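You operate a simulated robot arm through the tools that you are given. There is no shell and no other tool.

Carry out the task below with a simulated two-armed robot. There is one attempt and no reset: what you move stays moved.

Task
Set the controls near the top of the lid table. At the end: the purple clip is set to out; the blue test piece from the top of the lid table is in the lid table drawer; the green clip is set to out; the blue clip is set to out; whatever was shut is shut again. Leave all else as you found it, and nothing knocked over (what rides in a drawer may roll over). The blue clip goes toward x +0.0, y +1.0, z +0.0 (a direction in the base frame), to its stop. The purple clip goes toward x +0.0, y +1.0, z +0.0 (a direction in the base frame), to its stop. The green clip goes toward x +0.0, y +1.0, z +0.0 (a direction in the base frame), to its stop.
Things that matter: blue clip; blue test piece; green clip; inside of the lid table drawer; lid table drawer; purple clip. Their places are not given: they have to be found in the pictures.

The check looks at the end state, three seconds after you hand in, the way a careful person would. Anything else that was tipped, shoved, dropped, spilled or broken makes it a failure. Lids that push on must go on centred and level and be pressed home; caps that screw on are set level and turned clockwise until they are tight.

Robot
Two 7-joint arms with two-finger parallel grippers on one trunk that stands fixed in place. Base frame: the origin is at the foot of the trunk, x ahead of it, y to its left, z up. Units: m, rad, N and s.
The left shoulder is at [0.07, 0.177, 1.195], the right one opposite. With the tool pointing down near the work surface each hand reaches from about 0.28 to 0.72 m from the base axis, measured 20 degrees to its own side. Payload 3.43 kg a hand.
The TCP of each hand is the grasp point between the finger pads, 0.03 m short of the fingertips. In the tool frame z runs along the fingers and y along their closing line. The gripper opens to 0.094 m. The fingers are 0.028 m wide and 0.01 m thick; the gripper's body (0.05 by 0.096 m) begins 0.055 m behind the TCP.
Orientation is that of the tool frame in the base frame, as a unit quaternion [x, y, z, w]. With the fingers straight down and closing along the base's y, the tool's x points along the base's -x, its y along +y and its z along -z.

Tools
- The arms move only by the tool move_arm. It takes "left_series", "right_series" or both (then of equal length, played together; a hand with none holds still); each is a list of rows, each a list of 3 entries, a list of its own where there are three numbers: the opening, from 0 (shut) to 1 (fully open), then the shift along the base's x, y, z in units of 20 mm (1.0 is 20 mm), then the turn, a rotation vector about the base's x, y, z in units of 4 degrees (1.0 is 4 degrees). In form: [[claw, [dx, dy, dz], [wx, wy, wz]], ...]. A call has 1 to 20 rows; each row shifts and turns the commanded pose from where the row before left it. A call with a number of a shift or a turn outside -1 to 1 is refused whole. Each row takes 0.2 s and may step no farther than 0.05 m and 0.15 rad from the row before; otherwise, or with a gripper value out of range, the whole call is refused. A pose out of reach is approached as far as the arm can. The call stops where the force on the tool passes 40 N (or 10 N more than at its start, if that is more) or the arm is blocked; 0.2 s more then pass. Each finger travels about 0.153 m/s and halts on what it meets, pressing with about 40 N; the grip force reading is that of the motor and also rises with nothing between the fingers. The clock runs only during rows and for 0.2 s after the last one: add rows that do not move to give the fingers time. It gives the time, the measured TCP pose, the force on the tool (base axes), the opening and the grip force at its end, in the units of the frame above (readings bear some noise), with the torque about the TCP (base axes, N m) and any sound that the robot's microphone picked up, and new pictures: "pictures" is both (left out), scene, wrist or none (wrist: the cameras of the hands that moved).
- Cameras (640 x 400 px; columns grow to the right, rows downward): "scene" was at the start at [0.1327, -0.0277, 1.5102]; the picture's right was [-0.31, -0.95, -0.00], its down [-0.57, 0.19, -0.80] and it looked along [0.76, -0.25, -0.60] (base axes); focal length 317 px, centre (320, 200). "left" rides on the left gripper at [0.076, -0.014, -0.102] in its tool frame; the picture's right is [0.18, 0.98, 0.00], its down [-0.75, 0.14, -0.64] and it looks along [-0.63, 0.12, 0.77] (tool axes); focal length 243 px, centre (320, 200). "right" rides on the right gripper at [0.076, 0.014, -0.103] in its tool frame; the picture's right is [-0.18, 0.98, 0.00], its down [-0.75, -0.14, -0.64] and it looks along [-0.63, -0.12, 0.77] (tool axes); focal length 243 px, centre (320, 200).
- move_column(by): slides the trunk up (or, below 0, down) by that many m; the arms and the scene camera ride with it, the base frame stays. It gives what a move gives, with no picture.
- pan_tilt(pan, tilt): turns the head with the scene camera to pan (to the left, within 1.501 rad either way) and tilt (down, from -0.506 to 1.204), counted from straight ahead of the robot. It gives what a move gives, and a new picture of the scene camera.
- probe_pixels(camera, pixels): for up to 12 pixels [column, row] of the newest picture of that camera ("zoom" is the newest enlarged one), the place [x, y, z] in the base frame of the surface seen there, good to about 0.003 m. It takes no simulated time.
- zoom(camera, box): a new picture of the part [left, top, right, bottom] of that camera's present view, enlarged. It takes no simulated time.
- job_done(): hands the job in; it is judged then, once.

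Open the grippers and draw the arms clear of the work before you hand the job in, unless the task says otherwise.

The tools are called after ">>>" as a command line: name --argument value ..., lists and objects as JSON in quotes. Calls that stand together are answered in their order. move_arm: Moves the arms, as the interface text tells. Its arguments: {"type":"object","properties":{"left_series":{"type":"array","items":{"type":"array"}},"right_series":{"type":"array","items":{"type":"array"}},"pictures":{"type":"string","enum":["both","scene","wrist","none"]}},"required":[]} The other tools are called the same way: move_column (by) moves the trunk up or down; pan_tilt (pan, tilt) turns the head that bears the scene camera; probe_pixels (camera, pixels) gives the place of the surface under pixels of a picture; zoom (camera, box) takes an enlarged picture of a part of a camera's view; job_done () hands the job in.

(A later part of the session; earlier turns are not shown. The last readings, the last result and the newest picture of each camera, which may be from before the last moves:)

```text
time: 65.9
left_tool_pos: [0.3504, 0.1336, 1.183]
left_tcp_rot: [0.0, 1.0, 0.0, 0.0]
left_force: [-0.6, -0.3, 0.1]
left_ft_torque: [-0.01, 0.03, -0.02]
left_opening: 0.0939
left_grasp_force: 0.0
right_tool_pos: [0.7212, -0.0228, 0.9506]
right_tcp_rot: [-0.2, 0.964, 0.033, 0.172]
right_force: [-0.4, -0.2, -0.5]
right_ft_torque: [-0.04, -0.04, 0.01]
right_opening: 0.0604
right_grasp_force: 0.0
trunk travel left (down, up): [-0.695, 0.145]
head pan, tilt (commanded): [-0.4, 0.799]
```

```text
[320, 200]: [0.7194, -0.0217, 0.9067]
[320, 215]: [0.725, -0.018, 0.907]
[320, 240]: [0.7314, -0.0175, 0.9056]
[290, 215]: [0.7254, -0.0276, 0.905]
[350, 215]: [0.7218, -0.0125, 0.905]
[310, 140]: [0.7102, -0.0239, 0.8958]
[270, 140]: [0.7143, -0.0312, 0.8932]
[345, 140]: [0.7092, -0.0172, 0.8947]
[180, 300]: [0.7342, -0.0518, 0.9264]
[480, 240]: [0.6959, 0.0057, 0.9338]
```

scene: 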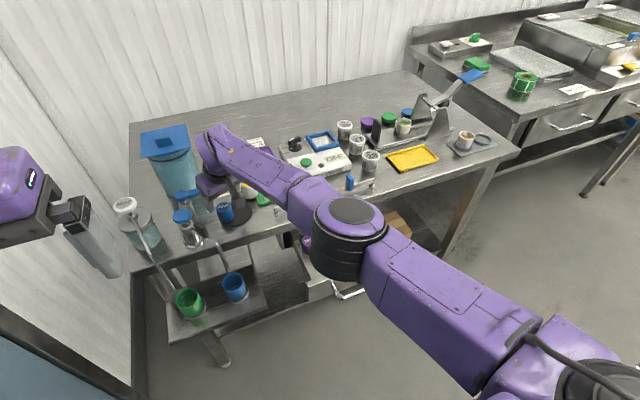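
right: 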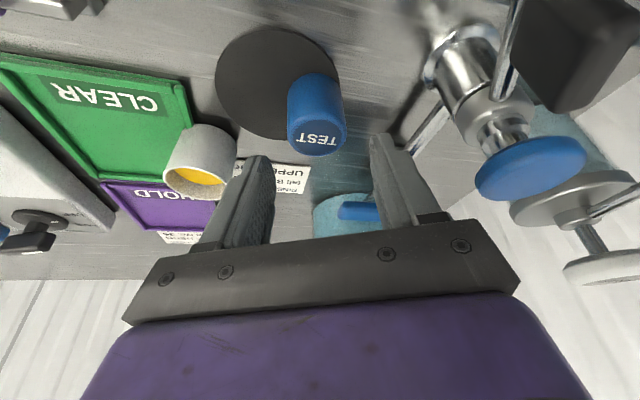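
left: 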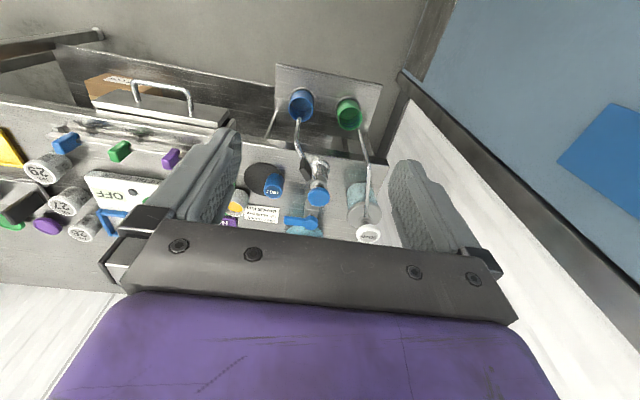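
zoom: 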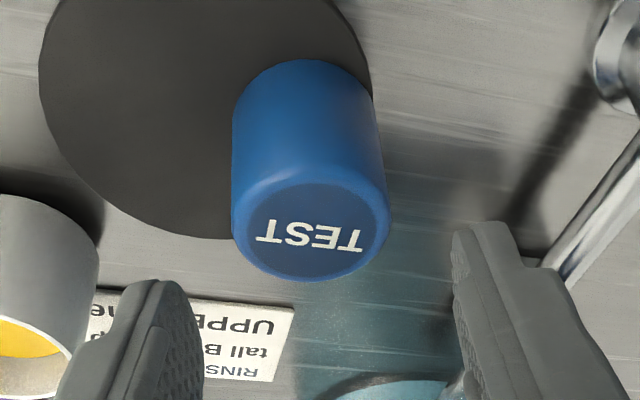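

Piece centre confirmed at ≈(0.7285,-0.0205), well between the fingers. I descend to z≈0.905.

>>> move_arm --right_series '[[0.64, [0.14, 0.05, -0.5], [0, 0, 0]], [0.64, [0, 0, -0.6], [0, 0, 0]], [0.64, [0, 0, -0.6], [0, 0, 0]], [0.64, [0, 0, -0.55], [0, 0, 0]], [0.64, [0, 0, 0], [0, 0, 0]]]' --pictures "both"

```text
time: 67.1
left_tool_pos: [0.3491, 0.1339, 1.1827]
left_tcp_rot: [0.0, 1.0, 0.001, 0.0]
left_force: [-0.2, 0.5, 0.5]
left_ft_torque: [0.0, -0.04, -0.01]
left_opening: 0.094
left_grasp_force: 0.0
right_tool_pos: [0.7235, -0.0219, 0.9059]
right_tcp_rot: [-0.201, 0.964, 0.034, 0.171]
right_force: [0.4, 0.3, 0.4]
right_ft_torque: [-0.02, 0.01, -0.01]
right_opening: 0.0602
right_grasp_force: 0.1
trunk travel left (down, up): [-0.695, 0.145]
head pan, tilt (commanded): [-0.4, 0.799]
```

scene: 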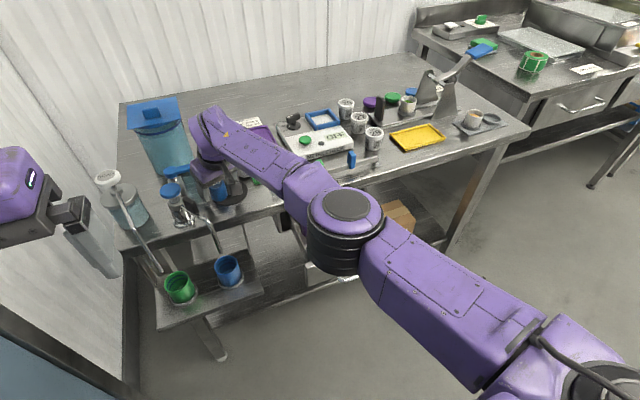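
right: 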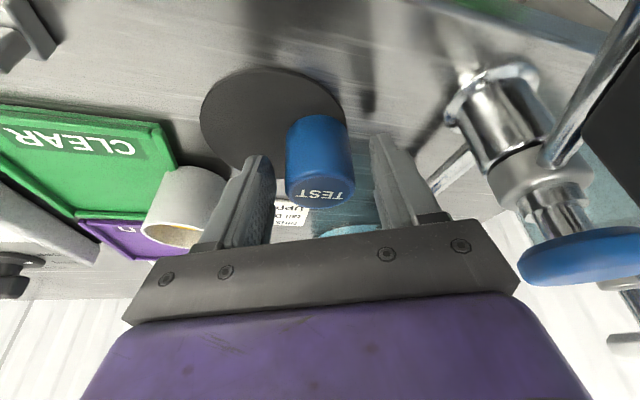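

The piece sits between the pads with no contact. I close the gripper on it.

>>> move_arm --right_series '[[0.3, [0, 0, 0], [0, 0, 0]], [0.2, [0, 0, 0], [0, 0, 0]], [0.2, [0, 0, 0], [0, 0, 0]], [0.2, [0, 0, 0], [0, 0, 0]]]' --pictures "wrist"

```text
time: 68.1
left_tool_pos: [0.3501, 0.1333, 1.184]
left_tcp_rot: [0.0, 1.0, 0.001, 0.0]
left_force: [-0.5, 0.6, 0.8]
left_ft_torque: [0.0, 0.01, -0.01]
left_opening: 0.0939
left_grasp_force: 0.2
right_tool_pos: [0.7238, -0.0222, 0.9058]
right_tcp_rot: [-0.2, 0.964, 0.033, 0.172]
right_force: [1.6, -2.7, 3.9]
right_ft_torque: [-0.02, -0.1, -0.08]
right_opening: 0.0384
right_grasp_force: 40.2
trunk travel left (down, up): [-0.695, 0.145]
head pan, tilt (commanded): [-0.4, 0.799]
```

right: 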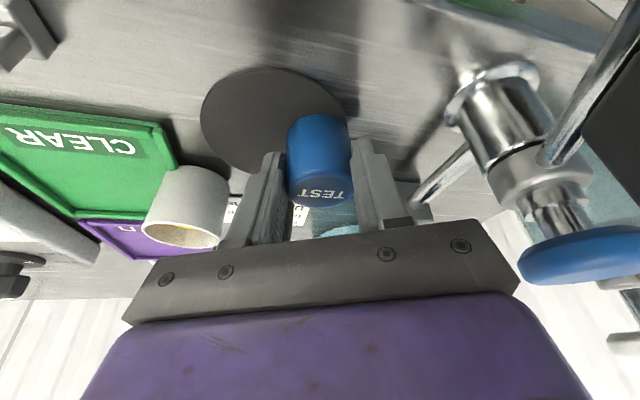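

The piece is held (opening 38 mm, grip 40 N). I lift it straight up by raising the trunk 80 mm.

>>> move_column --by 0.08

>>> move_arm --right_series '[[0.2, [0, 0, 0.3], [0, 0, 0]], [0.2, [0, 0, 0], [0, 0, 0]]]' --pictures "both"

```text
time: 69.2
left_tool_pos: [0.349, 0.1337, 1.2643]
left_tcp_rot: [0.0, 1.0, 0.001, 0.001]
left_force: [-0.7, -0.6, 0.4]
left_ft_torque: [0.0, 0.01, -0.03]
left_opening: 0.0941
left_grasp_force: 0.0
right_tool_pos: [0.7241, -0.022, 0.9854]
right_tcp_rot: [-0.2, 0.964, 0.034, 0.171]
right_force: [0.0, 0.3, -0.3]
right_ft_torque: [-0.01, -0.02, 0.0]
right_opening: 0.0382
right_grasp_force: 40.4
trunk travel left (down, up): [-0.775, 0.065]
head pan, tilt (commanded): [-0.4, 0.799]
```

```text
time: 69.8
left_tool_pos: [0.3512, 0.1338, 1.2634]
left_tcp_rot: [0.0, 1.0, 0.0, 0.0]
left_force: [0.2, -0.9, 0.0]
left_ft_torque: [-0.03, 0.03, -0.02]
left_opening: 0.0939
left_grasp_force: 0.2
right_tool_pos: [0.7222, -0.0213, 0.9919]
right_tcp_rot: [-0.2, 0.964, 0.033, 0.172]
right_force: [-0.6, -0.3, -0.2]
right_ft_torque: [-0.01, -0.02, -0.01]
right_opening: 0.038
right_grasp_force: 39.5
trunk travel left (down, up): [-0.775, 0.065]
head pan, tilt (commanded): [-0.4, 0.799]
```

scene: 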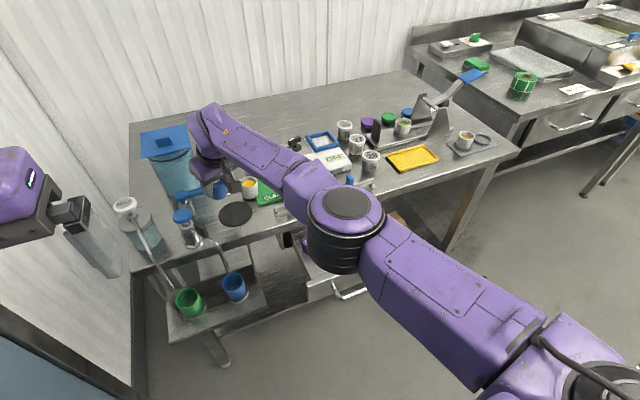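
right: 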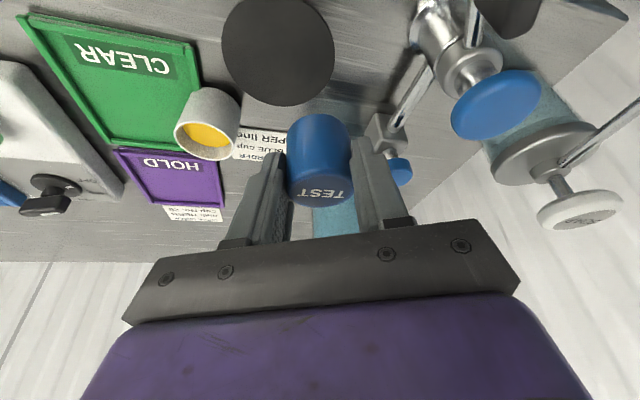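

The piece is lifted cleanly. I carry it diagonally toward the drawer in front of the rail, first half of the way.

>>> move_arm --right_series '[[0.2, [-0.7, -0.5, 0], [0, 0, 0]], [0.2, [-0.8, -0.7, 0], [0, 0, 0]], [0.2, [-0.8, -0.9, 0], [0, 0, 0]], [0.2, [-0.8, -0.9, 0], [0, 0, 0]], [0.2, [-0.8, -0.9, 0], [0, 0, 0]], [0.2, [-0.8, -0.9, 0], [0, 0, 0]], [0.2, [-0.8, -0.9, 0], [0, 0, 0]], [0.2, [0, 0, 0], [0, 0, 0]]]' --pictures "both"

```text
time: 71.7
left_tool_pos: [0.3502, 0.1343, 1.2631]
left_tcp_rot: [0.0, 1.0, 0.001, 0.0]
left_force: [0.0, 0.3, 0.2]
left_ft_torque: [0.02, 0.01, -0.01]
left_opening: 0.0938
left_grasp_force: 0.1
right_tool_pos: [0.6129, -0.1363, 0.9922]
right_tcp_rot: [-0.2, 0.964, 0.033, 0.171]
right_force: [-0.2, 0.6, -0.9]
right_ft_torque: [-0.04, 0.01, 0.01]
right_opening: 0.0385
right_grasp_force: 39.7
trunk travel left (down, up): [-0.775, 0.065]
head pan, tilt (commanded): [-0.4, 0.799]
```

scene: 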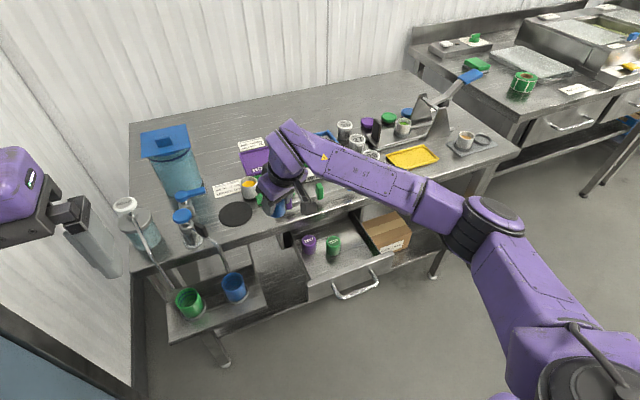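
right: 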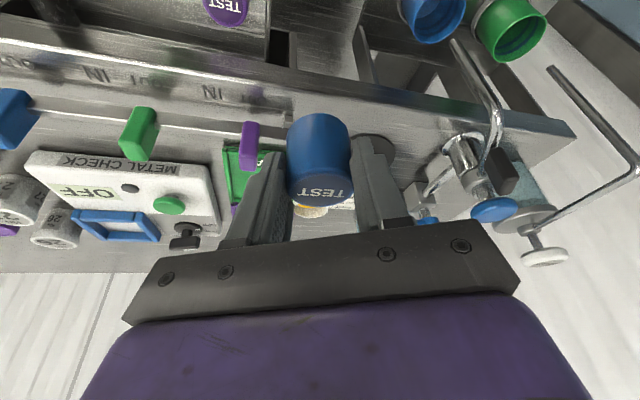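

All in reach. I continue to above the drawer's free right side at about (0.56,-0.328).

>>> move_arm --right_series '[[0.2, [-0.27, -0.96, 0], [0, 0, 0]], [0.2, [-0.27, -0.96, 0], [0, 0, 0]], [0.2, [-0.27, -0.96, 0], [0, 0, 0]], [0.2, [-0.27, -0.96, 0], [0, 0, 0]], [0.2, [-0.27, -0.96, 0], [0, 0, 0]], [0.2, [-0.27, -0.96, -0.3], [0, 0, 0]], [0.2, [-0.27, -0.96, -0.3], [0, 0, 0]], [0.2, [-0.27, -0.96, -0.3], [0, 0, 0]], [0.2, [-0.27, -0.96, -0.3], [0, 0, 0]], [0.2, [-0.27, -0.96, -0.3], [0, 0, 0]], [0.2, [0, 0, 0], [0, 0, 0]]]' --pictures "both"

```text
time: 74.0
left_tool_pos: [0.3484, 0.1345, 1.2639]
left_tcp_rot: [0.0, 1.0, -0.001, 0.0]
left_force: [-0.4, -0.4, 0.2]
left_ft_torque: [0.02, -0.02, -0.02]
left_opening: 0.0942
left_grasp_force: 0.0
right_tool_pos: [0.5591, -0.3283, 0.9617]
right_tcp_rot: [-0.2, 0.964, 0.033, 0.171]
right_force: [0.6, 0.6, -0.6]
right_ft_torque: [0.0, 0.01, 0.02]
right_opening: 0.0385
right_grasp_force: 40.1
trunk travel left (down, up): [-0.775, 0.065]
head pan, tilt (commanded): [-0.4, 0.799]
```

scene: 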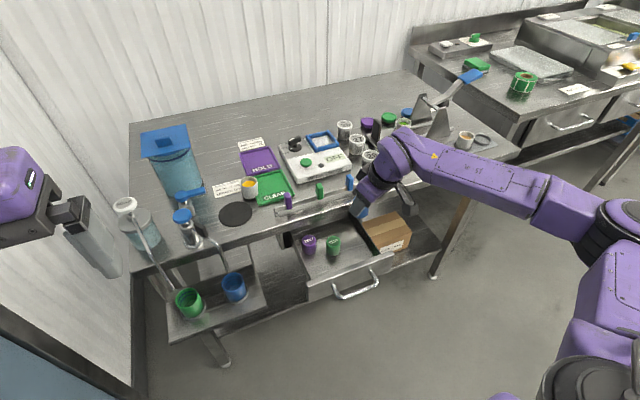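
right: 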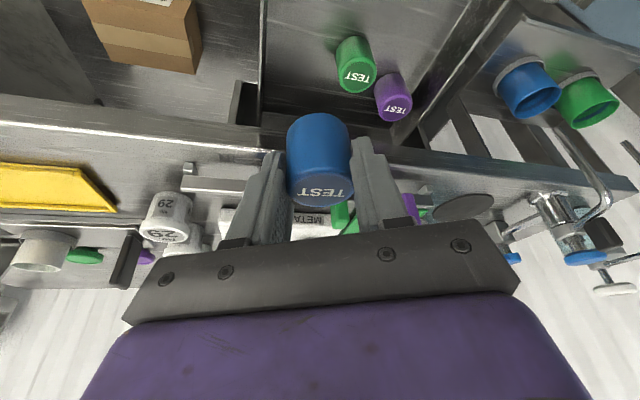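

The piece hovers over the drawer. I probe the drawer walls and green piece from this view to confirm clearances.

>>> probe_pixels --camera "right" --pixels '[[255, 60], [262, 50], [268, 60], [275, 90], [300, 60], [300, 100], [340, 60], [357, 75], [392, 105], [300, 20], [420, 20], [262, 10]]'

>>> probe_pixels --camera "scene" --pixels '[[385, 258], [388, 252], [372, 250], [350, 262], [335, 268], [309, 238], [333, 239], [345, 230], [360, 240], [310, 270]]'

>>> zoom --camera "scene" --box '[280, 200, 440, 300]'

```text
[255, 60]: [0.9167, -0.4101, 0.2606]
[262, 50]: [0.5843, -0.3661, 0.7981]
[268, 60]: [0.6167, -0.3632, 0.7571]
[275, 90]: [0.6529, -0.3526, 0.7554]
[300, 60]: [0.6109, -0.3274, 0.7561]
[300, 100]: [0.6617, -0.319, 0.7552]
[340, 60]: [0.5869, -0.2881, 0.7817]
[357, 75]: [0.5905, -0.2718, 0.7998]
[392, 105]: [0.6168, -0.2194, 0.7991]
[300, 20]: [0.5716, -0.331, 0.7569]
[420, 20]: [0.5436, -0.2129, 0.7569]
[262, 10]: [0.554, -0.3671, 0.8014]
```

```text
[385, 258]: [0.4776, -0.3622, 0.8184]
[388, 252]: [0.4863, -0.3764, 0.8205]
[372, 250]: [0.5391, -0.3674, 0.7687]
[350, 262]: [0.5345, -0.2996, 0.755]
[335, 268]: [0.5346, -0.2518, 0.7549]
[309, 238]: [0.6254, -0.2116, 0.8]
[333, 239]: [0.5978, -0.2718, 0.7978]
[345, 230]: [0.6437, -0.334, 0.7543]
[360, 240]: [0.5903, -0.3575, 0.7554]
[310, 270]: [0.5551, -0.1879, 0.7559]
```

```text
4.00 times, centred on (360, 250) of scene
```

zoom: 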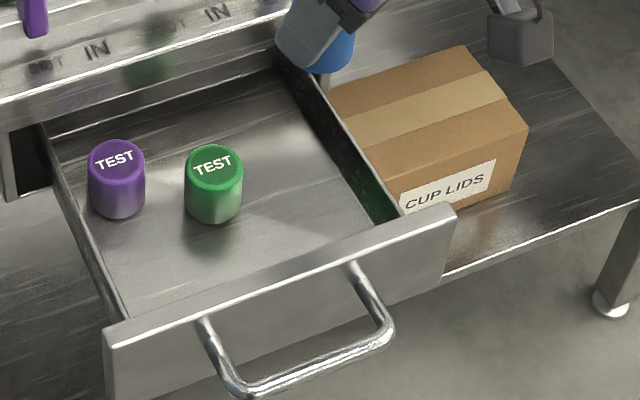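

Drawer inner right wall y≈-0.366, floor z≈0.755, green edge y≈-0.289; I choose a spot around TCP (0.545,-0.313). I lower to z≈0.83 first.

>>> move_arm --right_series '[[0.2, [-0.35, 0.4, 0], [0, 0, 0]], [0.2, [-0.35, 0.37, -0.6], [0, 0, 0]], [0.2, [0, 0, -0.9], [0, 0, 0]], [0.2, [0, 0, -0.9], [0, 0, 0]], [0.2, [0, 0, -0.9], [0, 0, 0]], [0.2, [0, 0, -0.9], [0, 0, 0]], [0.2, [0, 0, -0.9], [0, 0, 0]], [0.2, [0, 0, -0.9], [0, 0, 0]], [0.2, [0, 0, -0.5], [0, 0, 0]], [0.2, [0, 0, 0], [0, 0, 0]]]' --pictures "both"

```text
time: 76.2
left_tool_pos: [0.3495, 0.1352, 1.2624]
left_tcp_rot: [0.0, 1.0, 0.0, 0.0]
left_force: [0.0, 0.4, 0.1]
left_ft_torque: [-0.02, 0.01, 0.0]
left_opening: 0.094
left_grasp_force: 0.1
right_tool_pos: [0.5464, -0.3122, 0.831]
right_tcp_rot: [-0.199, 0.964, 0.033, 0.172]
right_force: [0.0, -0.1, 0.5]
right_ft_torque: [-0.01, 0.02, 0.02]
right_opening: 0.0385
right_grasp_force: 40.1
trunk travel left (down, up): [-0.775, 0.065]
head pan, tilt (commanded): [-0.4, 0.799]
```

scene: 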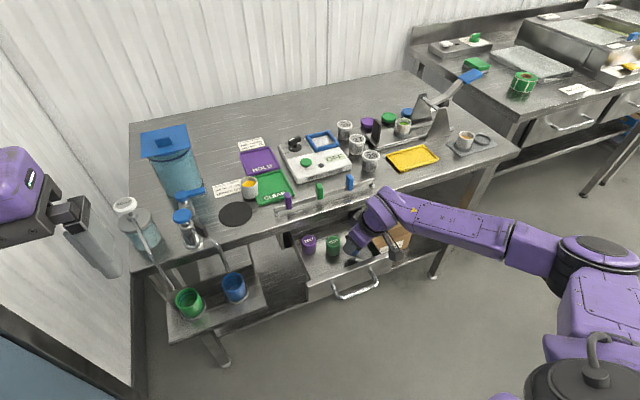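
right: 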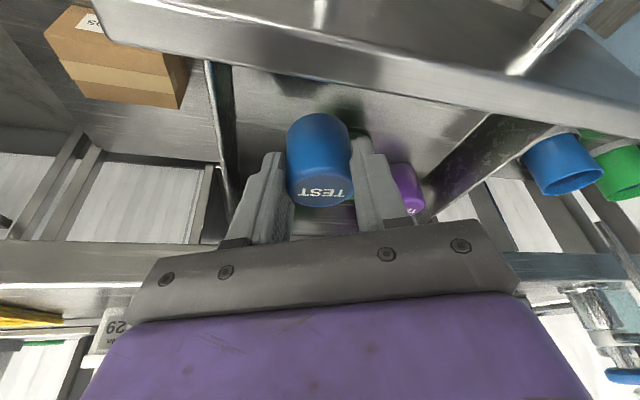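

Clear all around. I lower in small steps to feel the drawer floor (expected near TCP z≈0.798).

>>> move_arm --right_series '[[0.2, [0, 0, -0.4], [0, 0, 0]], [0.2, [0, 0, -0.4], [0, 0, 0]], [0.2, [0, 0, -0.4], [0, 0, 0]], [0.2, [0, 0, -0.2], [0, 0, 0]], [0.2, [0, 0, 0], [0, 0, 0]]]' --pictures "none"

```text
time: 77.5
left_tool_pos: [0.3496, 0.1343, 1.2629]
left_tcp_rot: [0.0, 1.0, 0.0, 0.0]
left_force: [-0.4, 0.9, 0.2]
left_ft_torque: [-0.02, -0.02, -0.01]
left_opening: 0.094
left_grasp_force: 0.0
right_tool_pos: [0.5438, -0.3126, 0.8031]
right_tcp_rot: [-0.199, 0.964, 0.033, 0.172]
right_force: [-0.2, 0.7, -0.3]
right_ft_torque: [0.0, -0.01, -0.02]
right_opening: 0.0382
right_grasp_force: 39.7
trunk travel left (down, up): [-0.775, 0.065]
head pan, tilt (commanded): [-0.4, 0.799]
```

No contact yet at z 0.803; I creep down in 1.4 mm steps.

>>> move_arm --right_series '[[0.2, [0, 0, -0.07], [0, 0, 0]], [0.2, [0, 0, -0.07], [0, 0, 0]], [0.2, [0, 0, -0.07], [0, 0, 0]], [0.2, [0, 0, 0], [0, 0, 0]]]' --pictures "wrist"

```text
time: 78.5
left_tool_pos: [0.349, 0.1334, 1.2634]
left_tcp_rot: [0.001, 1.0, 0.0, -0.001]
left_force: [0.0, 0.9, 0.0]
left_ft_torque: [-0.01, 0.01, 0.03]
left_opening: 0.0938
left_grasp_force: 0.2
right_tool_pos: [0.5465, -0.3131, 0.7996]
right_tcp_rot: [-0.2, 0.964, 0.034, 0.173]
right_force: [0.8, -0.3, 7.2]
right_ft_torque: [0.15, -0.04, -0.02]
right_opening: 0.038
right_grasp_force: 40.6
trunk travel left (down, up): [-0.775, 0.065]
head pan, tilt (commanded): [-0.4, 0.799]
```

right: 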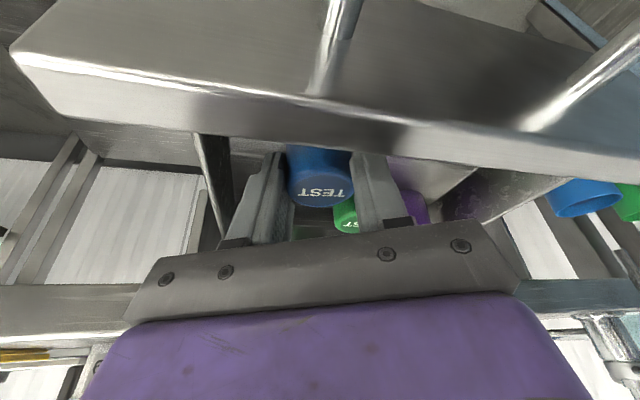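

The piece rests on the drawer floor (7 N up). I open the fingers gently to about 54 mm.

>>> move_arm --right_series '[[0.45, [0, 0, 0.03], [0, 0, 0]], [0.5, [0, 0, 0], [0, 0, 0]], [0.56, [0, 0, 0], [0, 0, 0]], [0.56, [0, 0, 0], [0, 0, 0]]]' --pictures "wrist"

```text
time: 79.5
left_tool_pos: [0.3493, 0.1337, 1.2626]
left_tcp_rot: [0.0, 1.0, 0.0, 0.001]
left_force: [0.7, 0.3, -0.2]
left_ft_torque: [0.03, 0.01, 0.01]
left_opening: 0.0939
left_grasp_force: 0.1
right_tool_pos: [0.5452, -0.3125, 0.8001]
right_tcp_rot: [-0.201, 0.964, 0.033, 0.171]
right_force: [1.0, 0.6, -0.1]
right_ft_torque: [-0.02, 0.01, -0.01]
right_opening: 0.0527
right_grasp_force: 0.0
trunk travel left (down, up): [-0.775, 0.065]
head pan, tilt (commanded): [-0.4, 0.799]
```

right: 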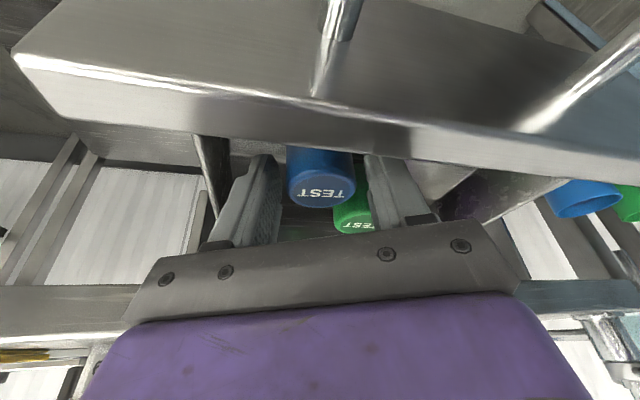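

Both fingers are clear of the piece, which stands in the drawer. I lift straight up.

>>> move_arm --right_series '[[0.56, [0, 0, 0.4], [0, 0, 0]], [0.56, [0, 0, 0.7], [0, 0, 0]], [0.56, [0, 0, 0.9], [0, 0, 0]], [0.56, [0, 0, 0.9], [0, 0, 0]], [0.56, [0, 0, 0.9], [0, 0, 0]], [0.56, [0, 0, 0.9], [0, 0, 0]], [0.56, [0, 0, 0.9], [0, 0, 0]], [0.56, [0, 0, 0.9], [0, 0, 0]], [0.56, [0, 0, 0], [0, 0, 0]]]' --pictures "both"

```text
time: 81.5
left_tool_pos: [0.3499, 0.1324, 1.2637]
left_tcp_rot: [0.0, 1.0, 0.001, 0.0]
left_force: [-0.6, -0.7, 0.2]
left_ft_torque: [-0.01, 0.02, 0.04]
left_opening: 0.0941
left_grasp_force: 0.1
right_tool_pos: [0.5447, -0.3141, 0.9316]
right_tcp_rot: [-0.2, 0.964, 0.033, 0.172]
right_force: [0.0, 0.1, 0.4]
right_ft_torque: [-0.02, -0.03, 0.0]
right_opening: 0.0524
right_grasp_force: 0.1
trunk travel left (down, up): [-0.775, 0.065]
head pan, tilt (commanded): [-0.4, 0.799]
```

scene: 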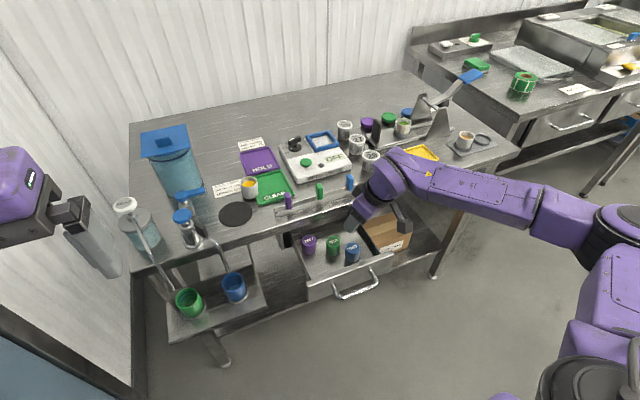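
right: 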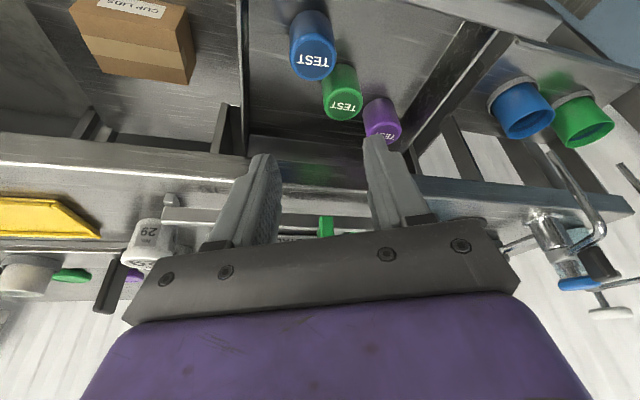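

The blue piece stands in the drawer beside green and purple. I now retreat in front of the drawer, level the tool and turn its yaw back, to push the handle bar with shut fingers.

>>> move_arm --right_series '[[0.4, [-0.7, 0.2, 0.3], [-0.397, 0.918, 0]], [0.3, [-0.7, 0.2, 0.3], [-0.397, 0.918, 0]], [0.2, [-0.7, 0.2, 0], [-0.397, 0.918, 0]], [0.1, [-0.7, 0.2, 0], [-0.397, 0.918, 0]], [0, [-0.7, 0.2, 0], [-0.397, 0.918, 0]], [0, [-0.7, 0.2, 0], [0, 0, -0.97]], [0, [-0.7, 0.2, 0], [0, 0, -0.97]], [0, [-0.7, 0.2, 0], [0, 0, -0.97]], [0, [-0.7, 0.2, 0], [0, 0, -0.97]], [0, [-0.7, 0.2, 0], [0, 0, -0.97]], [0, [-0.6, 0.2, 0], [0, 0, -0.97]], [0, [0, 0.2, 0], [0, 0, 0]], [0, [0, 0, 0], [0, 0, 0]]]' --pictures "both"

```text
time: 84.2
left_tool_pos: [0.3497, 0.1346, 1.2635]
left_tcp_rot: [0.0, 1.0, 0.001, 0.0]
left_force: [0.3, 0.4, -0.8]
left_ft_torque: [0.0, -0.02, -0.02]
left_opening: 0.094
left_grasp_force: 0.1
right_tool_pos: [0.4265, -0.2489, 0.9507]
right_tcp_rot: [-0.003, 1.0, -0.003, -0.001]
right_force: [-0.2, 0.3, -0.1]
right_ft_torque: [0.0, -0.03, 0.01]
right_opening: 0.0
right_grasp_force: 32.7
right hand out of reach, approached as far as the arm can: row 10, 11
trunk travel left (down, up): [-0.775, 0.065]
head pan, tilt (commanded): [-0.4, 0.799]
```

scene: 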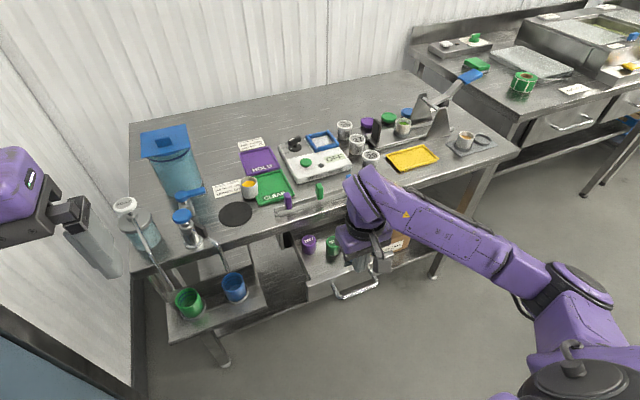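
right: 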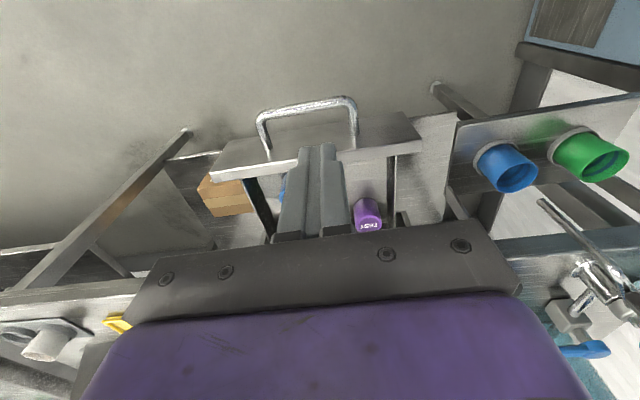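

Rows 10–11 hit a reach limit (arm folded too near the middle). I shift outward in y and try going back further.

>>> move_arm --right_series '[[0, [0, -0.8, -0.3], [0, 0, 0]], [0, [0, -0.8, -0.3], [0, 0, 0]], [0, [-0.5, -0.4, -0.3], [0, 0, 0]], [0, [-0.5, 0, -0.3], [0, 0, 0]], [0, [-0.5, 0, -0.3], [0, 0, 0]], [0, [0, 0, 0], [0, 0, 0]]]' --pictures "wrist"

```text
time: 85.7
left_tool_pos: [0.3496, 0.1341, 1.2625]
left_tcp_rot: [0.0, 1.0, -0.001, 0.001]
left_force: [0.2, -0.3, -0.2]
left_ft_torque: [0.0, 0.01, -0.04]
left_opening: 0.0938
left_grasp_force: 0.1
right_tool_pos: [0.4402, -0.2718, 0.9345]
right_tcp_rot: [-0.004, 1.0, -0.006, -0.003]
right_force: [-0.3, 0.1, 0.5]
right_ft_torque: [0.01, -0.02, 0.02]
right_opening: 0.0
right_grasp_force: 32.9
right hand out of reach, approached as far as the arm can: row 1, 2, 3, 4, 5
trunk travel left (down, up): [-0.775, 0.065]
head pan, tilt (commanded): [-0.4, 0.799]
```

right: 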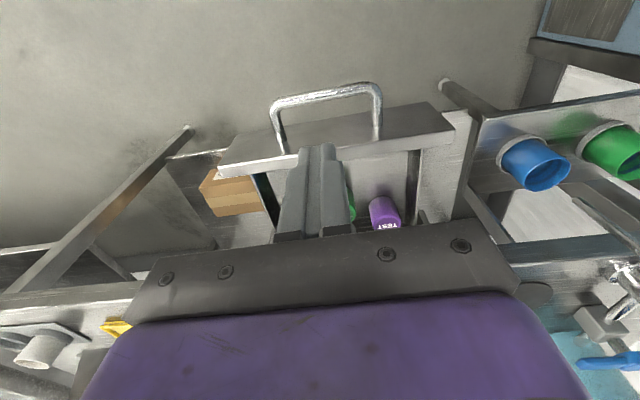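

The folded posture is limited at this yaw, but the 90° yaw worked here before. I rotate the yaw by +80° again while rising slightly, to regrasp the handle as before.

>>> move_arm --right_series '[[0, [0, 0, 0.5], [0, 0, 1]], [0, [0, 0, 0.5], [0, 0, 1]], [0, [0, 0, 0.5], [0, 0, 1]], [0, [0, 0, 0.5], [0, 0, 1]], [0, [0, 0, 0], [0, 0, 1]], [0, [0, 0, 0], [0, 0, 1]], [0, [0, 0, 0], [0, 0, 1]], [0, [0, 0, 0], [0, 0, 1]], [0, [0, 0, 0], [0, 0, 1]], [0, [0, 0, 0], [0, 0, 1]], [0, [0, 0, 0], [0, 0, 1]], [0, [0, 0, 0], [0, 0, 1]], [0, [0, 0, 0], [0, 0, 1]], [0, [0, 0, 0], [0, 0, 1]], [0, [0, 0, 0], [0, 0, 1]], [0, [0, 0, 0], [0, 0, 1]], [0, [0, 0, 0], [0, 0, 1]], [0, [0, 0, 0], [0, 0, 1]], [0, [0, 0, 0], [0, 0, 1]], [0, [0, 0, 0], [0, 0, 1]]]' --pictures "both"

```text
time: 89.8
left_tool_pos: [0.3492, 0.1337, 1.2635]
left_tcp_rot: [0.0, 1.0, -0.001, -0.001]
left_force: [-1.0, 0.2, -0.3]
left_ft_torque: [0.04, 0.0, 0.01]
left_opening: 0.0938
left_grasp_force: 0.1
right_tool_pos: [0.4414, -0.2707, 0.9734]
right_tcp_rot: [-0.644, 0.765, -0.001, 0.003]
right_force: [-0.2, 0.3, 0.8]
right_ft_torque: [-0.04, -0.01, -0.03]
right_opening: 0.0001
right_grasp_force: 32.8
trunk travel left (down, up): [-0.775, 0.065]
head pan, tilt (commanded): [-0.4, 0.799]
```

scene: 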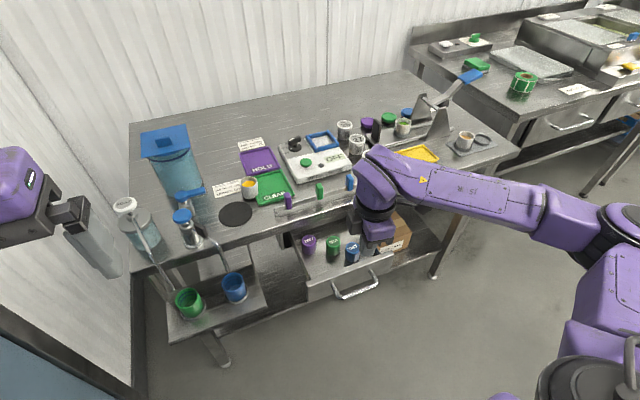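
right: 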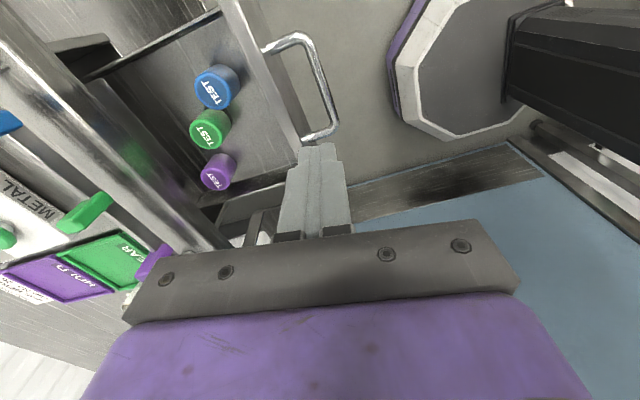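

I finish the yaw, tilt 20° forward, open to 30 mm and go to the pre-grasp point in front of and above the handle.

>>> move_arm --right_series '[[0.1, [-0.4, 0.1, 0], [0, 0, 1]], [0.2, [-0.4, 0.1, 0], [0, 0, 1]], [0.32, [-0.4, 0, 0], [0, 0, 0.4]], [0.32, [-0.4, 0, 0], [0, -1, 0]], [0.32, [-0.3, 0, 0], [0, -1, 0]], [0.32, [0, 0, 0], [0, -1, 0]], [0.32, [0, 0, 0], [0, -1, 0]], [0.32, [0, 0, 0], [0, -1, 0]], [0.32, [0, 0, -0.9], [0, 0, 0]], [0.32, [0, 0, -0.9], [0, 0, 0]], [0.32, [0, 0, -0.9], [0, 0, 0]], [0.32, [0, 0, -0.9], [0, 0, 0]], [0.32, [0, 0, -0.9], [0, 0, 0]], [0.32, [0, 0, 0], [0, 0, 0]]]' --pictures "both"

```text
time: 92.8
left_tool_pos: [0.3496, 0.135, 1.2621]
left_tcp_rot: [0.0, 1.0, 0.001, 0.0]
left_force: [-0.3, 0.5, -0.3]
left_ft_torque: [-0.02, -0.01, -0.03]
left_opening: 0.0938
left_grasp_force: 0.2
right_tool_pos: [0.4014, -0.2664, 0.8833]
right_tcp_rot: [-0.694, 0.698, -0.124, 0.126]
right_force: [-0.3, 0.0, -0.3]
right_ft_torque: [0.0, -0.01, -0.02]
right_opening: 0.03
right_grasp_force: 0.0
trunk travel left (down, up): [-0.775, 0.065]
head pan, tilt (commanded): [-0.4, 0.799]
```

scene: 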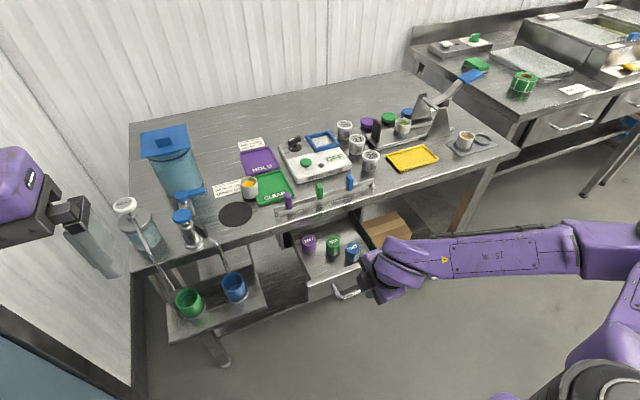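
right: 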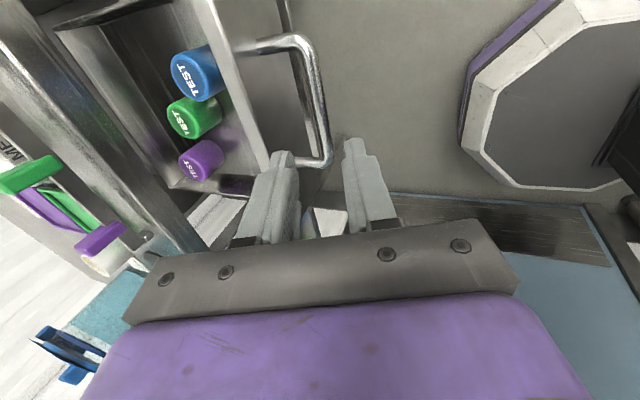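

The bar lies between the tips again. I probe its present position before advancing.

>>> probe_pixels --camera "right" --pixels '[[316, 90], [320, 110], [324, 135], [310, 65]]'

```text
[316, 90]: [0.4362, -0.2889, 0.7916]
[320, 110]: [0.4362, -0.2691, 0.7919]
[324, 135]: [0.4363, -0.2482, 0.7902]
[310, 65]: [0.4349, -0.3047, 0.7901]
```

Bar now at x≈0.436, z≈0.791. I advance along the tool axis and close on it.

>>> move_arm --right_series '[[0.32, [0.34, 0, -0.9], [0, 0, 0]], [0.32, [0.34, 0, -0.9], [0, 0, 0]], [0.32, [0.34, 0, -0.9], [0, 0, 0]], [0.32, [0.34, 0, -0.9], [0, 0, 0]], [0.32, [0.34, 0, -0.9], [0, 0, 0]], [0.32, [0, 0, 0], [0, 0, 0]], [0, [0, 0, 0], [0, 0, 0]], [0, [0, 0, 0], [0, 0, 0]], [0, [0, 0, 0], [0, 0, 0]]]' --pictures "wrist"

```text
time: 94.8
left_tool_pos: [0.3506, 0.1338, 1.263]
left_tcp_rot: [0.0, 1.0, 0.0, -0.001]
left_force: [0.1, -0.2, -0.6]
left_ft_torque: [0.03, -0.01, 0.0]
left_opening: 0.0942
left_grasp_force: 0.1
right_tool_pos: [0.4376, -0.2673, 0.7935]
right_tcp_rot: [-0.695, 0.698, -0.123, 0.125]
right_force: [-0.4, 1.4, -9.3]
right_ft_torque: [0.02, 0.03, 0.44]
right_opening: 0.0117
right_grasp_force: 44.7
trunk travel left (down, up): [-0.775, 0.065]
head pan, tilt (commanded): [-0.4, 0.799]
```

right: 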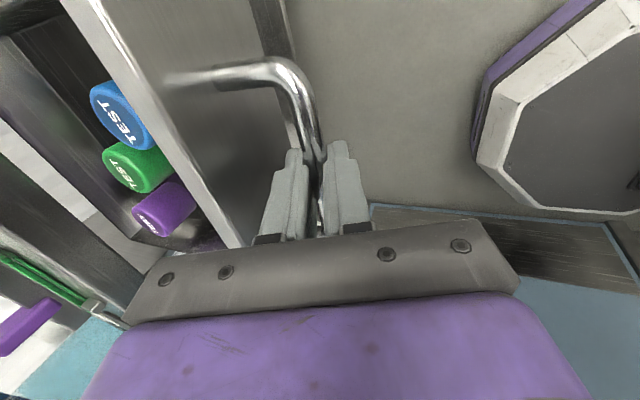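

The handle is gripped. I push the drawer in along +x smoothly (about 130 mm first).

>>> move_arm --right_series '[[0, [0.25, 0, 0], [0, 0, 0]], [0, [0.4, 0, 0], [0, 0, 0]], [0, [0.5, 0, 0], [0, 0, 0]], [0, [0.5, 0, 0], [0, 0, 0]], [0, [0.5, 0, 0], [0, 0, 0]], [0, [0.5, 0, 0], [0, 0, 0]], [0, [0.5, 0, 0], [0, 0, 0]], [0, [0.5, 0, 0], [0, 0, 0]], [0, [0.5, 0, 0], [0, 0, 0]], [0, [0.5, 0, 0], [0, 0, 0]], [0, [0.5, 0, 0], [0, 0, 0]], [0, [0.5, 0, 0], [0, 0, 0]], [0, [0.5, 0, 0], [0, 0, 0]], [0, [0.4, 0, 0], [0, 0, 0]], [0, [0.2, 0, 0], [0, 0, 0]]]' --pictures "both"

```text
time: 98.0
left_tool_pos: [0.3503, 0.1334, 1.2627]
left_tcp_rot: [-0.001, 1.0, 0.001, -0.001]
left_force: [0.0, -0.8, 0.7]
left_ft_torque: [-0.01, -0.01, -0.04]
left_opening: 0.094
left_grasp_force: 0.1
right_tool_pos: [0.5722, -0.267, 0.7934]
right_tcp_rot: [-0.695, 0.697, -0.123, 0.124]
right_force: [-0.9, 13.7, -5.3]
right_ft_torque: [0.05, 0.03, 0.42]
right_opening: 0.0117
right_grasp_force: 45.5
trunk travel left (down, up): [-0.775, 0.065]
head pan, tilt (commanded): [-0.4, 0.799]
```

scene: 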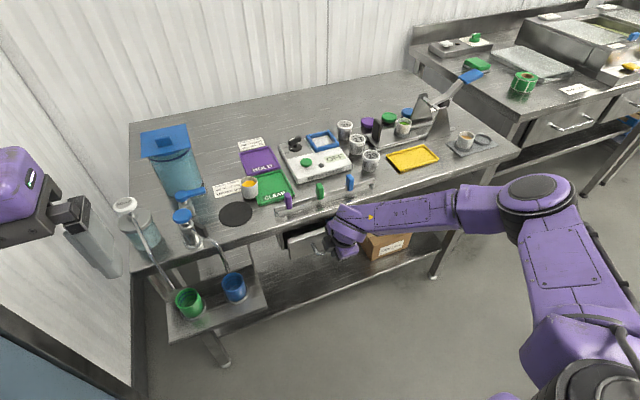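
right: 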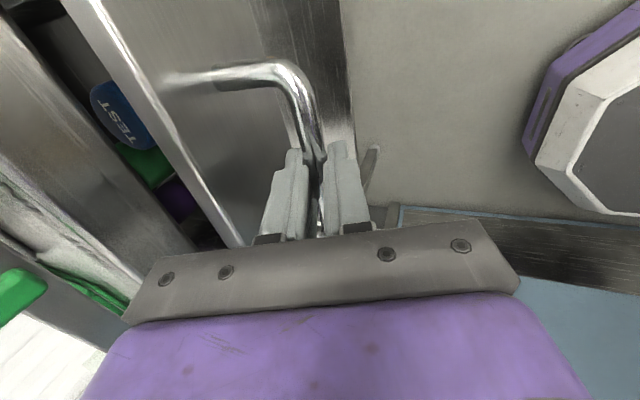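

About 20 mm remain. I creep in until the stop is felt.

>>> move_arm --right_series '[[0, [0.3, 0, 0], [0, 0, 0]], [0, [0.3, 0, 0], [0, 0, 0]], [0, [0.2, 0, 0], [0, 0, 0]], [0, [0.1, 0, 0], [0, 0, 0]], [0, [0.1, 0, 0], [0, 0, 0]], [0, [0, 0, 0], [0, 0, 0]]]' --pictures "both"

```text
time: 99.5
left_tool_pos: [0.3503, 0.1344, 1.2626]
left_tcp_rot: [0.0, 1.0, 0.0, -0.001]
left_force: [0.7, 0.0, -0.3]
left_ft_torque: [-0.02, 0.01, -0.01]
left_opening: 0.0939
left_grasp_force: 0.1
right_tool_pos: [0.5916, -0.2679, 0.7937]
right_tcp_rot: [-0.696, 0.696, -0.123, 0.125]
right_force: [0.7, 15.5, -7.5]
right_ft_torque: [-0.42, 0.03, 0.24]
right_opening: 0.0115
right_grasp_force: 45.0
trunk travel left (down, up): [-0.775, 0.065]
head pan, tilt (commanded): [-0.4, 0.799]
```

scene: 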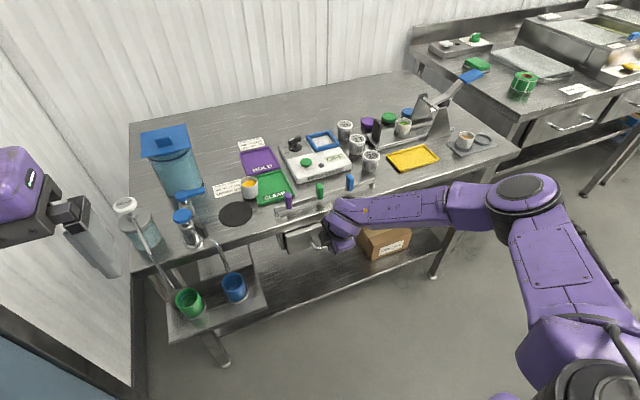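
right: 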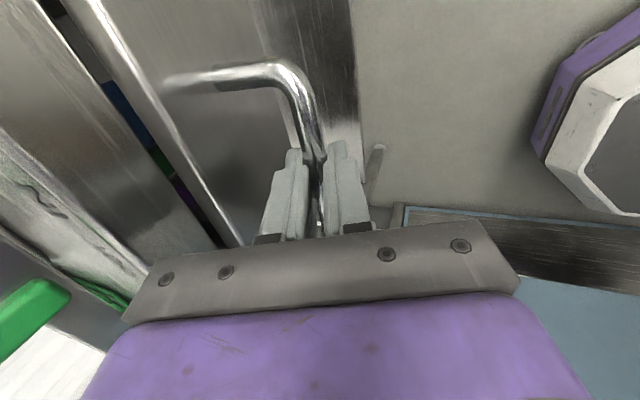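

At x=0.5916 with no x force yet; I push on in 1.6 mm steps to seat it.

>>> move_arm --right_series '[[0, [0.08, 0, 0], [0, 0, 0]], [0, [0.08, 0, 0], [0, 0, 0]], [0, [0, 0, 0], [0, 0, 0]]]' --pictures "none"

```text
time: 100.2
left_tool_pos: [0.3488, 0.1336, 1.264]
left_tcp_rot: [0.0, 1.0, 0.001, 0.0]
left_force: [0.1, 0.5, -0.6]
left_ft_torque: [0.01, 0.0, -0.01]
left_opening: 0.0941
left_grasp_force: 0.0
right_tool_pos: [0.5935, -0.2668, 0.7938]
right_tcp_rot: [-0.695, 0.698, -0.123, 0.125]
right_force: [-14.8, 14.8, -0.6]
right_ft_torque: [0.02, 0.22, 0.47]
right_opening: 0.0116
right_grasp_force: 44.7
trunk travel left (down, up): [-0.775, 0.065]
head pan, tilt (commanded): [-0.4, 0.799]
```

The drawer is seated against its stop (-14.8 N at x=0.5935). I open the fingers and back out along the tool axis.

>>> move_arm --right_series '[[0.32, [0, 0, 0], [0, 0, 0]], [0.32, [0, 0, 0], [0, 0, 0]], [0.32, [0, 0, 0], [0, 0, 0]], [0.32, [-0.2, 0, 0.55], [0, 0, 0]], [0.32, [-0.3, 0, 0.85], [0, 0, 0]], [0.32, [-0.3, 0, 0.85], [0, 0, 0]], [0.32, [-0.3, 0, 0.85], [0, 0, 0]], [0.32, [-0.3, 0, 0.85], [0, 0, 0]], [0.32, [-0.3, 0, 0.85], [0, 0, 0]], [0.32, [0, 0, 0], [0, 0, 0]]]' --pictures "both"

```text
time: 102.5
left_tool_pos: [0.3491, 0.1342, 1.2635]
left_tcp_rot: [0.001, 1.0, 0.0, 0.0]
left_force: [-0.1, -0.2, 0.4]
left_ft_torque: [0.01, 0.0, 0.01]
left_opening: 0.0941
left_grasp_force: 0.1
right_tool_pos: [0.5604, -0.267, 0.8919]
right_tcp_rot: [-0.695, 0.697, -0.124, 0.126]
right_force: [0.2, 0.6, 0.3]
right_ft_torque: [0.01, 0.01, -0.03]
right_opening: 0.0299
right_grasp_force: 0.1
trunk travel left (down, up): [-0.775, 0.065]
head pan, tilt (commanded): [-0.4, 0.799]
```

scene: 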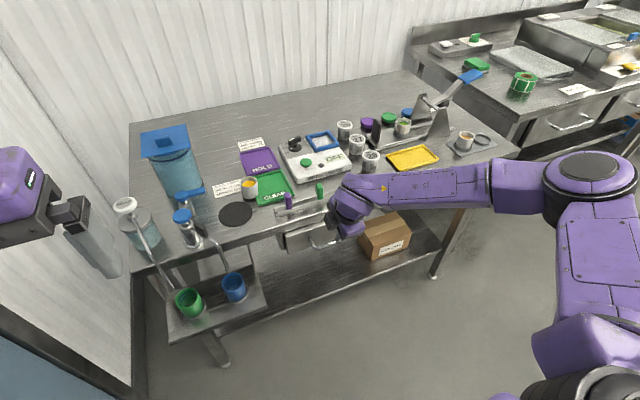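
right: 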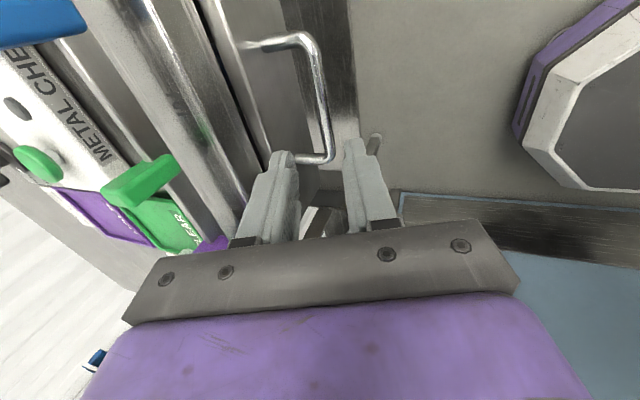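

Handle released. I draw the right arm up, back and outward, levelling the tool, to get a clear view for a final check.

>>> move_arm --right_series '[[0.4, [-0.3, 0, 0.9], [0, 0, 0]], [0.5, [-0.5, -0.3, 0.9], [0, 0, 0]], [0.6, [-0.5, -0.6, 0.9], [0, 1, 0]], [0.7, [-0.5, -0.9, 0.9], [0, 1, 0]], [0.8, [-0.5, -0.9, 0.9], [0, 1, 0]], [0.9, [-0.5, -0.9, 0.9], [0, 1, 0]], [1, [-0.5, -0.9, 0.9], [0, 1, 0]], [1, [-0.5, -0.9, 0.9], [0, 0, 0]], [1, [-0.5, -0.9, 0.9], [0, 0, 0]], [1, [-0.5, -0.9, 0.9], [0, 0, 0]], [1, [0, 0, 0], [0, 0, 0]]]' --pictures "both"

```text
time: 104.8
left_tool_pos: [0.3489, 0.1342, 1.2621]
left_tcp_rot: [0.0, 1.0, 0.0, 0.0]
left_force: [0.4, 0.5, -0.1]
left_ft_torque: [-0.01, -0.01, 0.01]
left_opening: 0.0937
left_grasp_force: 0.1
right_tool_pos: [0.4651, -0.4115, 1.0714]
right_tcp_rot: [-0.706, 0.709, -0.001, 0.002]
right_force: [0.9, -0.2, -0.9]
right_ft_torque: [-0.03, 0.01, 0.0]
right_opening: 0.094
right_grasp_force: 0.1
trunk travel left (down, up): [-0.775, 0.065]
head pan, tilt (commanded): [-0.4, 0.799]
```

scene: 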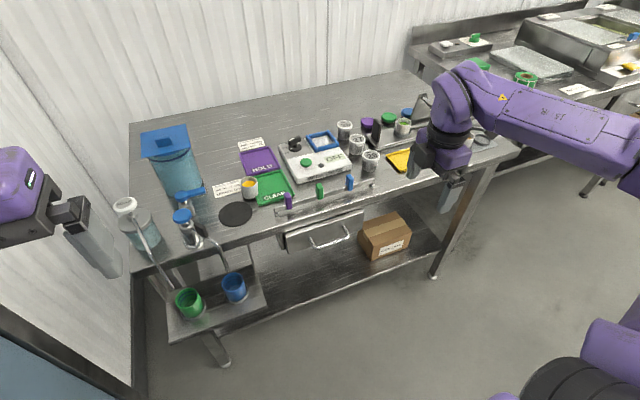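
right: 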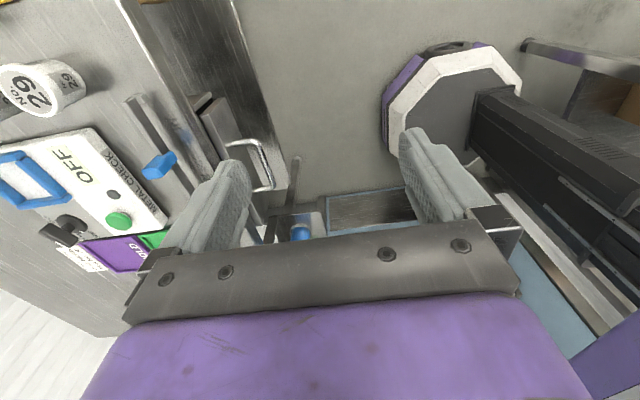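

The arm is clear of the drawer; I verify the clips and drawer by zoom and probing.

>>> zoom --camera "scene" --box '[260, 165, 400, 255]'

>>> probe_pixels --camera "zoom" --pixels '[[128, 155], [270, 105], [410, 70], [200, 290], [300, 260], [420, 220], [290, 345], [128, 175], [270, 128], [410, 95]]'

>>> zoom --camera "scene" --box '[110, 100, 430, 300]'

```text
4.44 times, centred on (330, 210) of scene
```

zoom: 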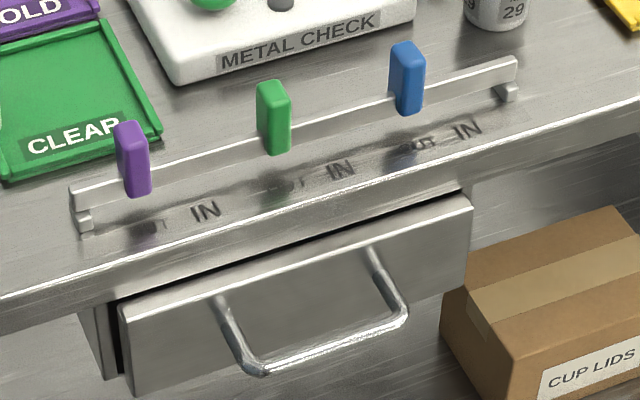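

```text
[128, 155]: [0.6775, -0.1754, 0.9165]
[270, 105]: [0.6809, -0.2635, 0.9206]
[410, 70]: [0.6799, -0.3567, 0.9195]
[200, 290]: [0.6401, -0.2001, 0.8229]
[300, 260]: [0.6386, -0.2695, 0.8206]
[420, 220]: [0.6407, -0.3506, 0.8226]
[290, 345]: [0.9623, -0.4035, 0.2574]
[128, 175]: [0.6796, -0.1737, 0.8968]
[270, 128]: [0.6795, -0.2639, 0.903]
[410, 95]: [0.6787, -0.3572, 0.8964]
```

```text
2.00 times, centred on (270, 200) of scene
```

zoom: 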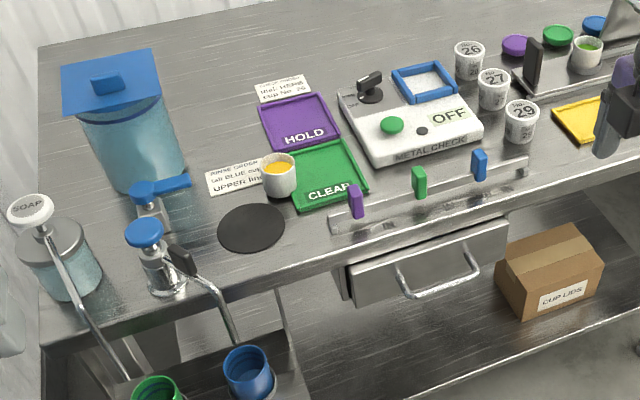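

All three clips moved ~39 mm to OUT (y≈-0.175, -0.264, -0.357), the drawer front is back at x≈0.639, and everything else stands as before. I draw the right arm a bit further up and back.

>>> move_arm --right_series '[[1, [-0.3, -0.3, 0.8], [0, 0, 0]], [1, [-0.3, -0.3, 0.8], [0, 0, 0]], [1, [-0.3, -0.3, 0.8], [0, 0, 0]], [1, [-0.3, -0.3, 0.8], [0, 0, 0]], [1, [0, 0, 0.8], [0, 0, 0]], [1, [0, 0, 0], [0, 0, 0]]]' --pictures "scene"

```text
time: 106.2
left_tool_pos: [0.3494, 0.1342, 1.2638]
left_tcp_rot: [0.0, 1.0, 0.0, 0.0]
left_force: [0.4, -0.3, -0.4]
left_ft_torque: [-0.01, 0.0, 0.01]
left_opening: 0.0942
left_grasp_force: 0.1
right_tool_pos: [0.44, -0.4352, 1.15]
right_tcp_rot: [-0.706, 0.709, -0.001, 0.002]
right_force: [-0.6, -0.3, 0.1]
right_ft_torque: [0.0, -0.04, -0.02]
right_opening: 0.094
right_grasp_force: 0.1
trunk travel left (down, up): [-0.775, 0.065]
head pan, tilt (commanded): [-0.4, 0.799]
```

scene: 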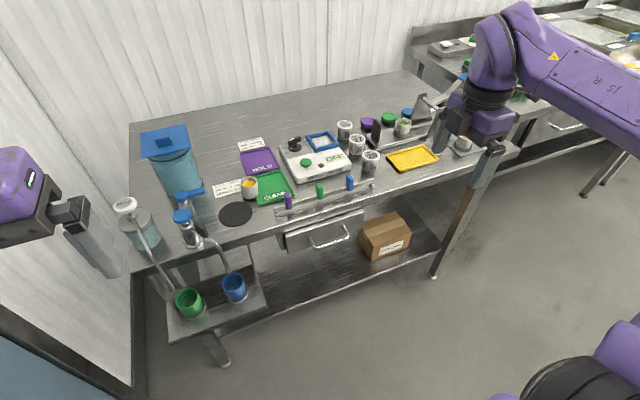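

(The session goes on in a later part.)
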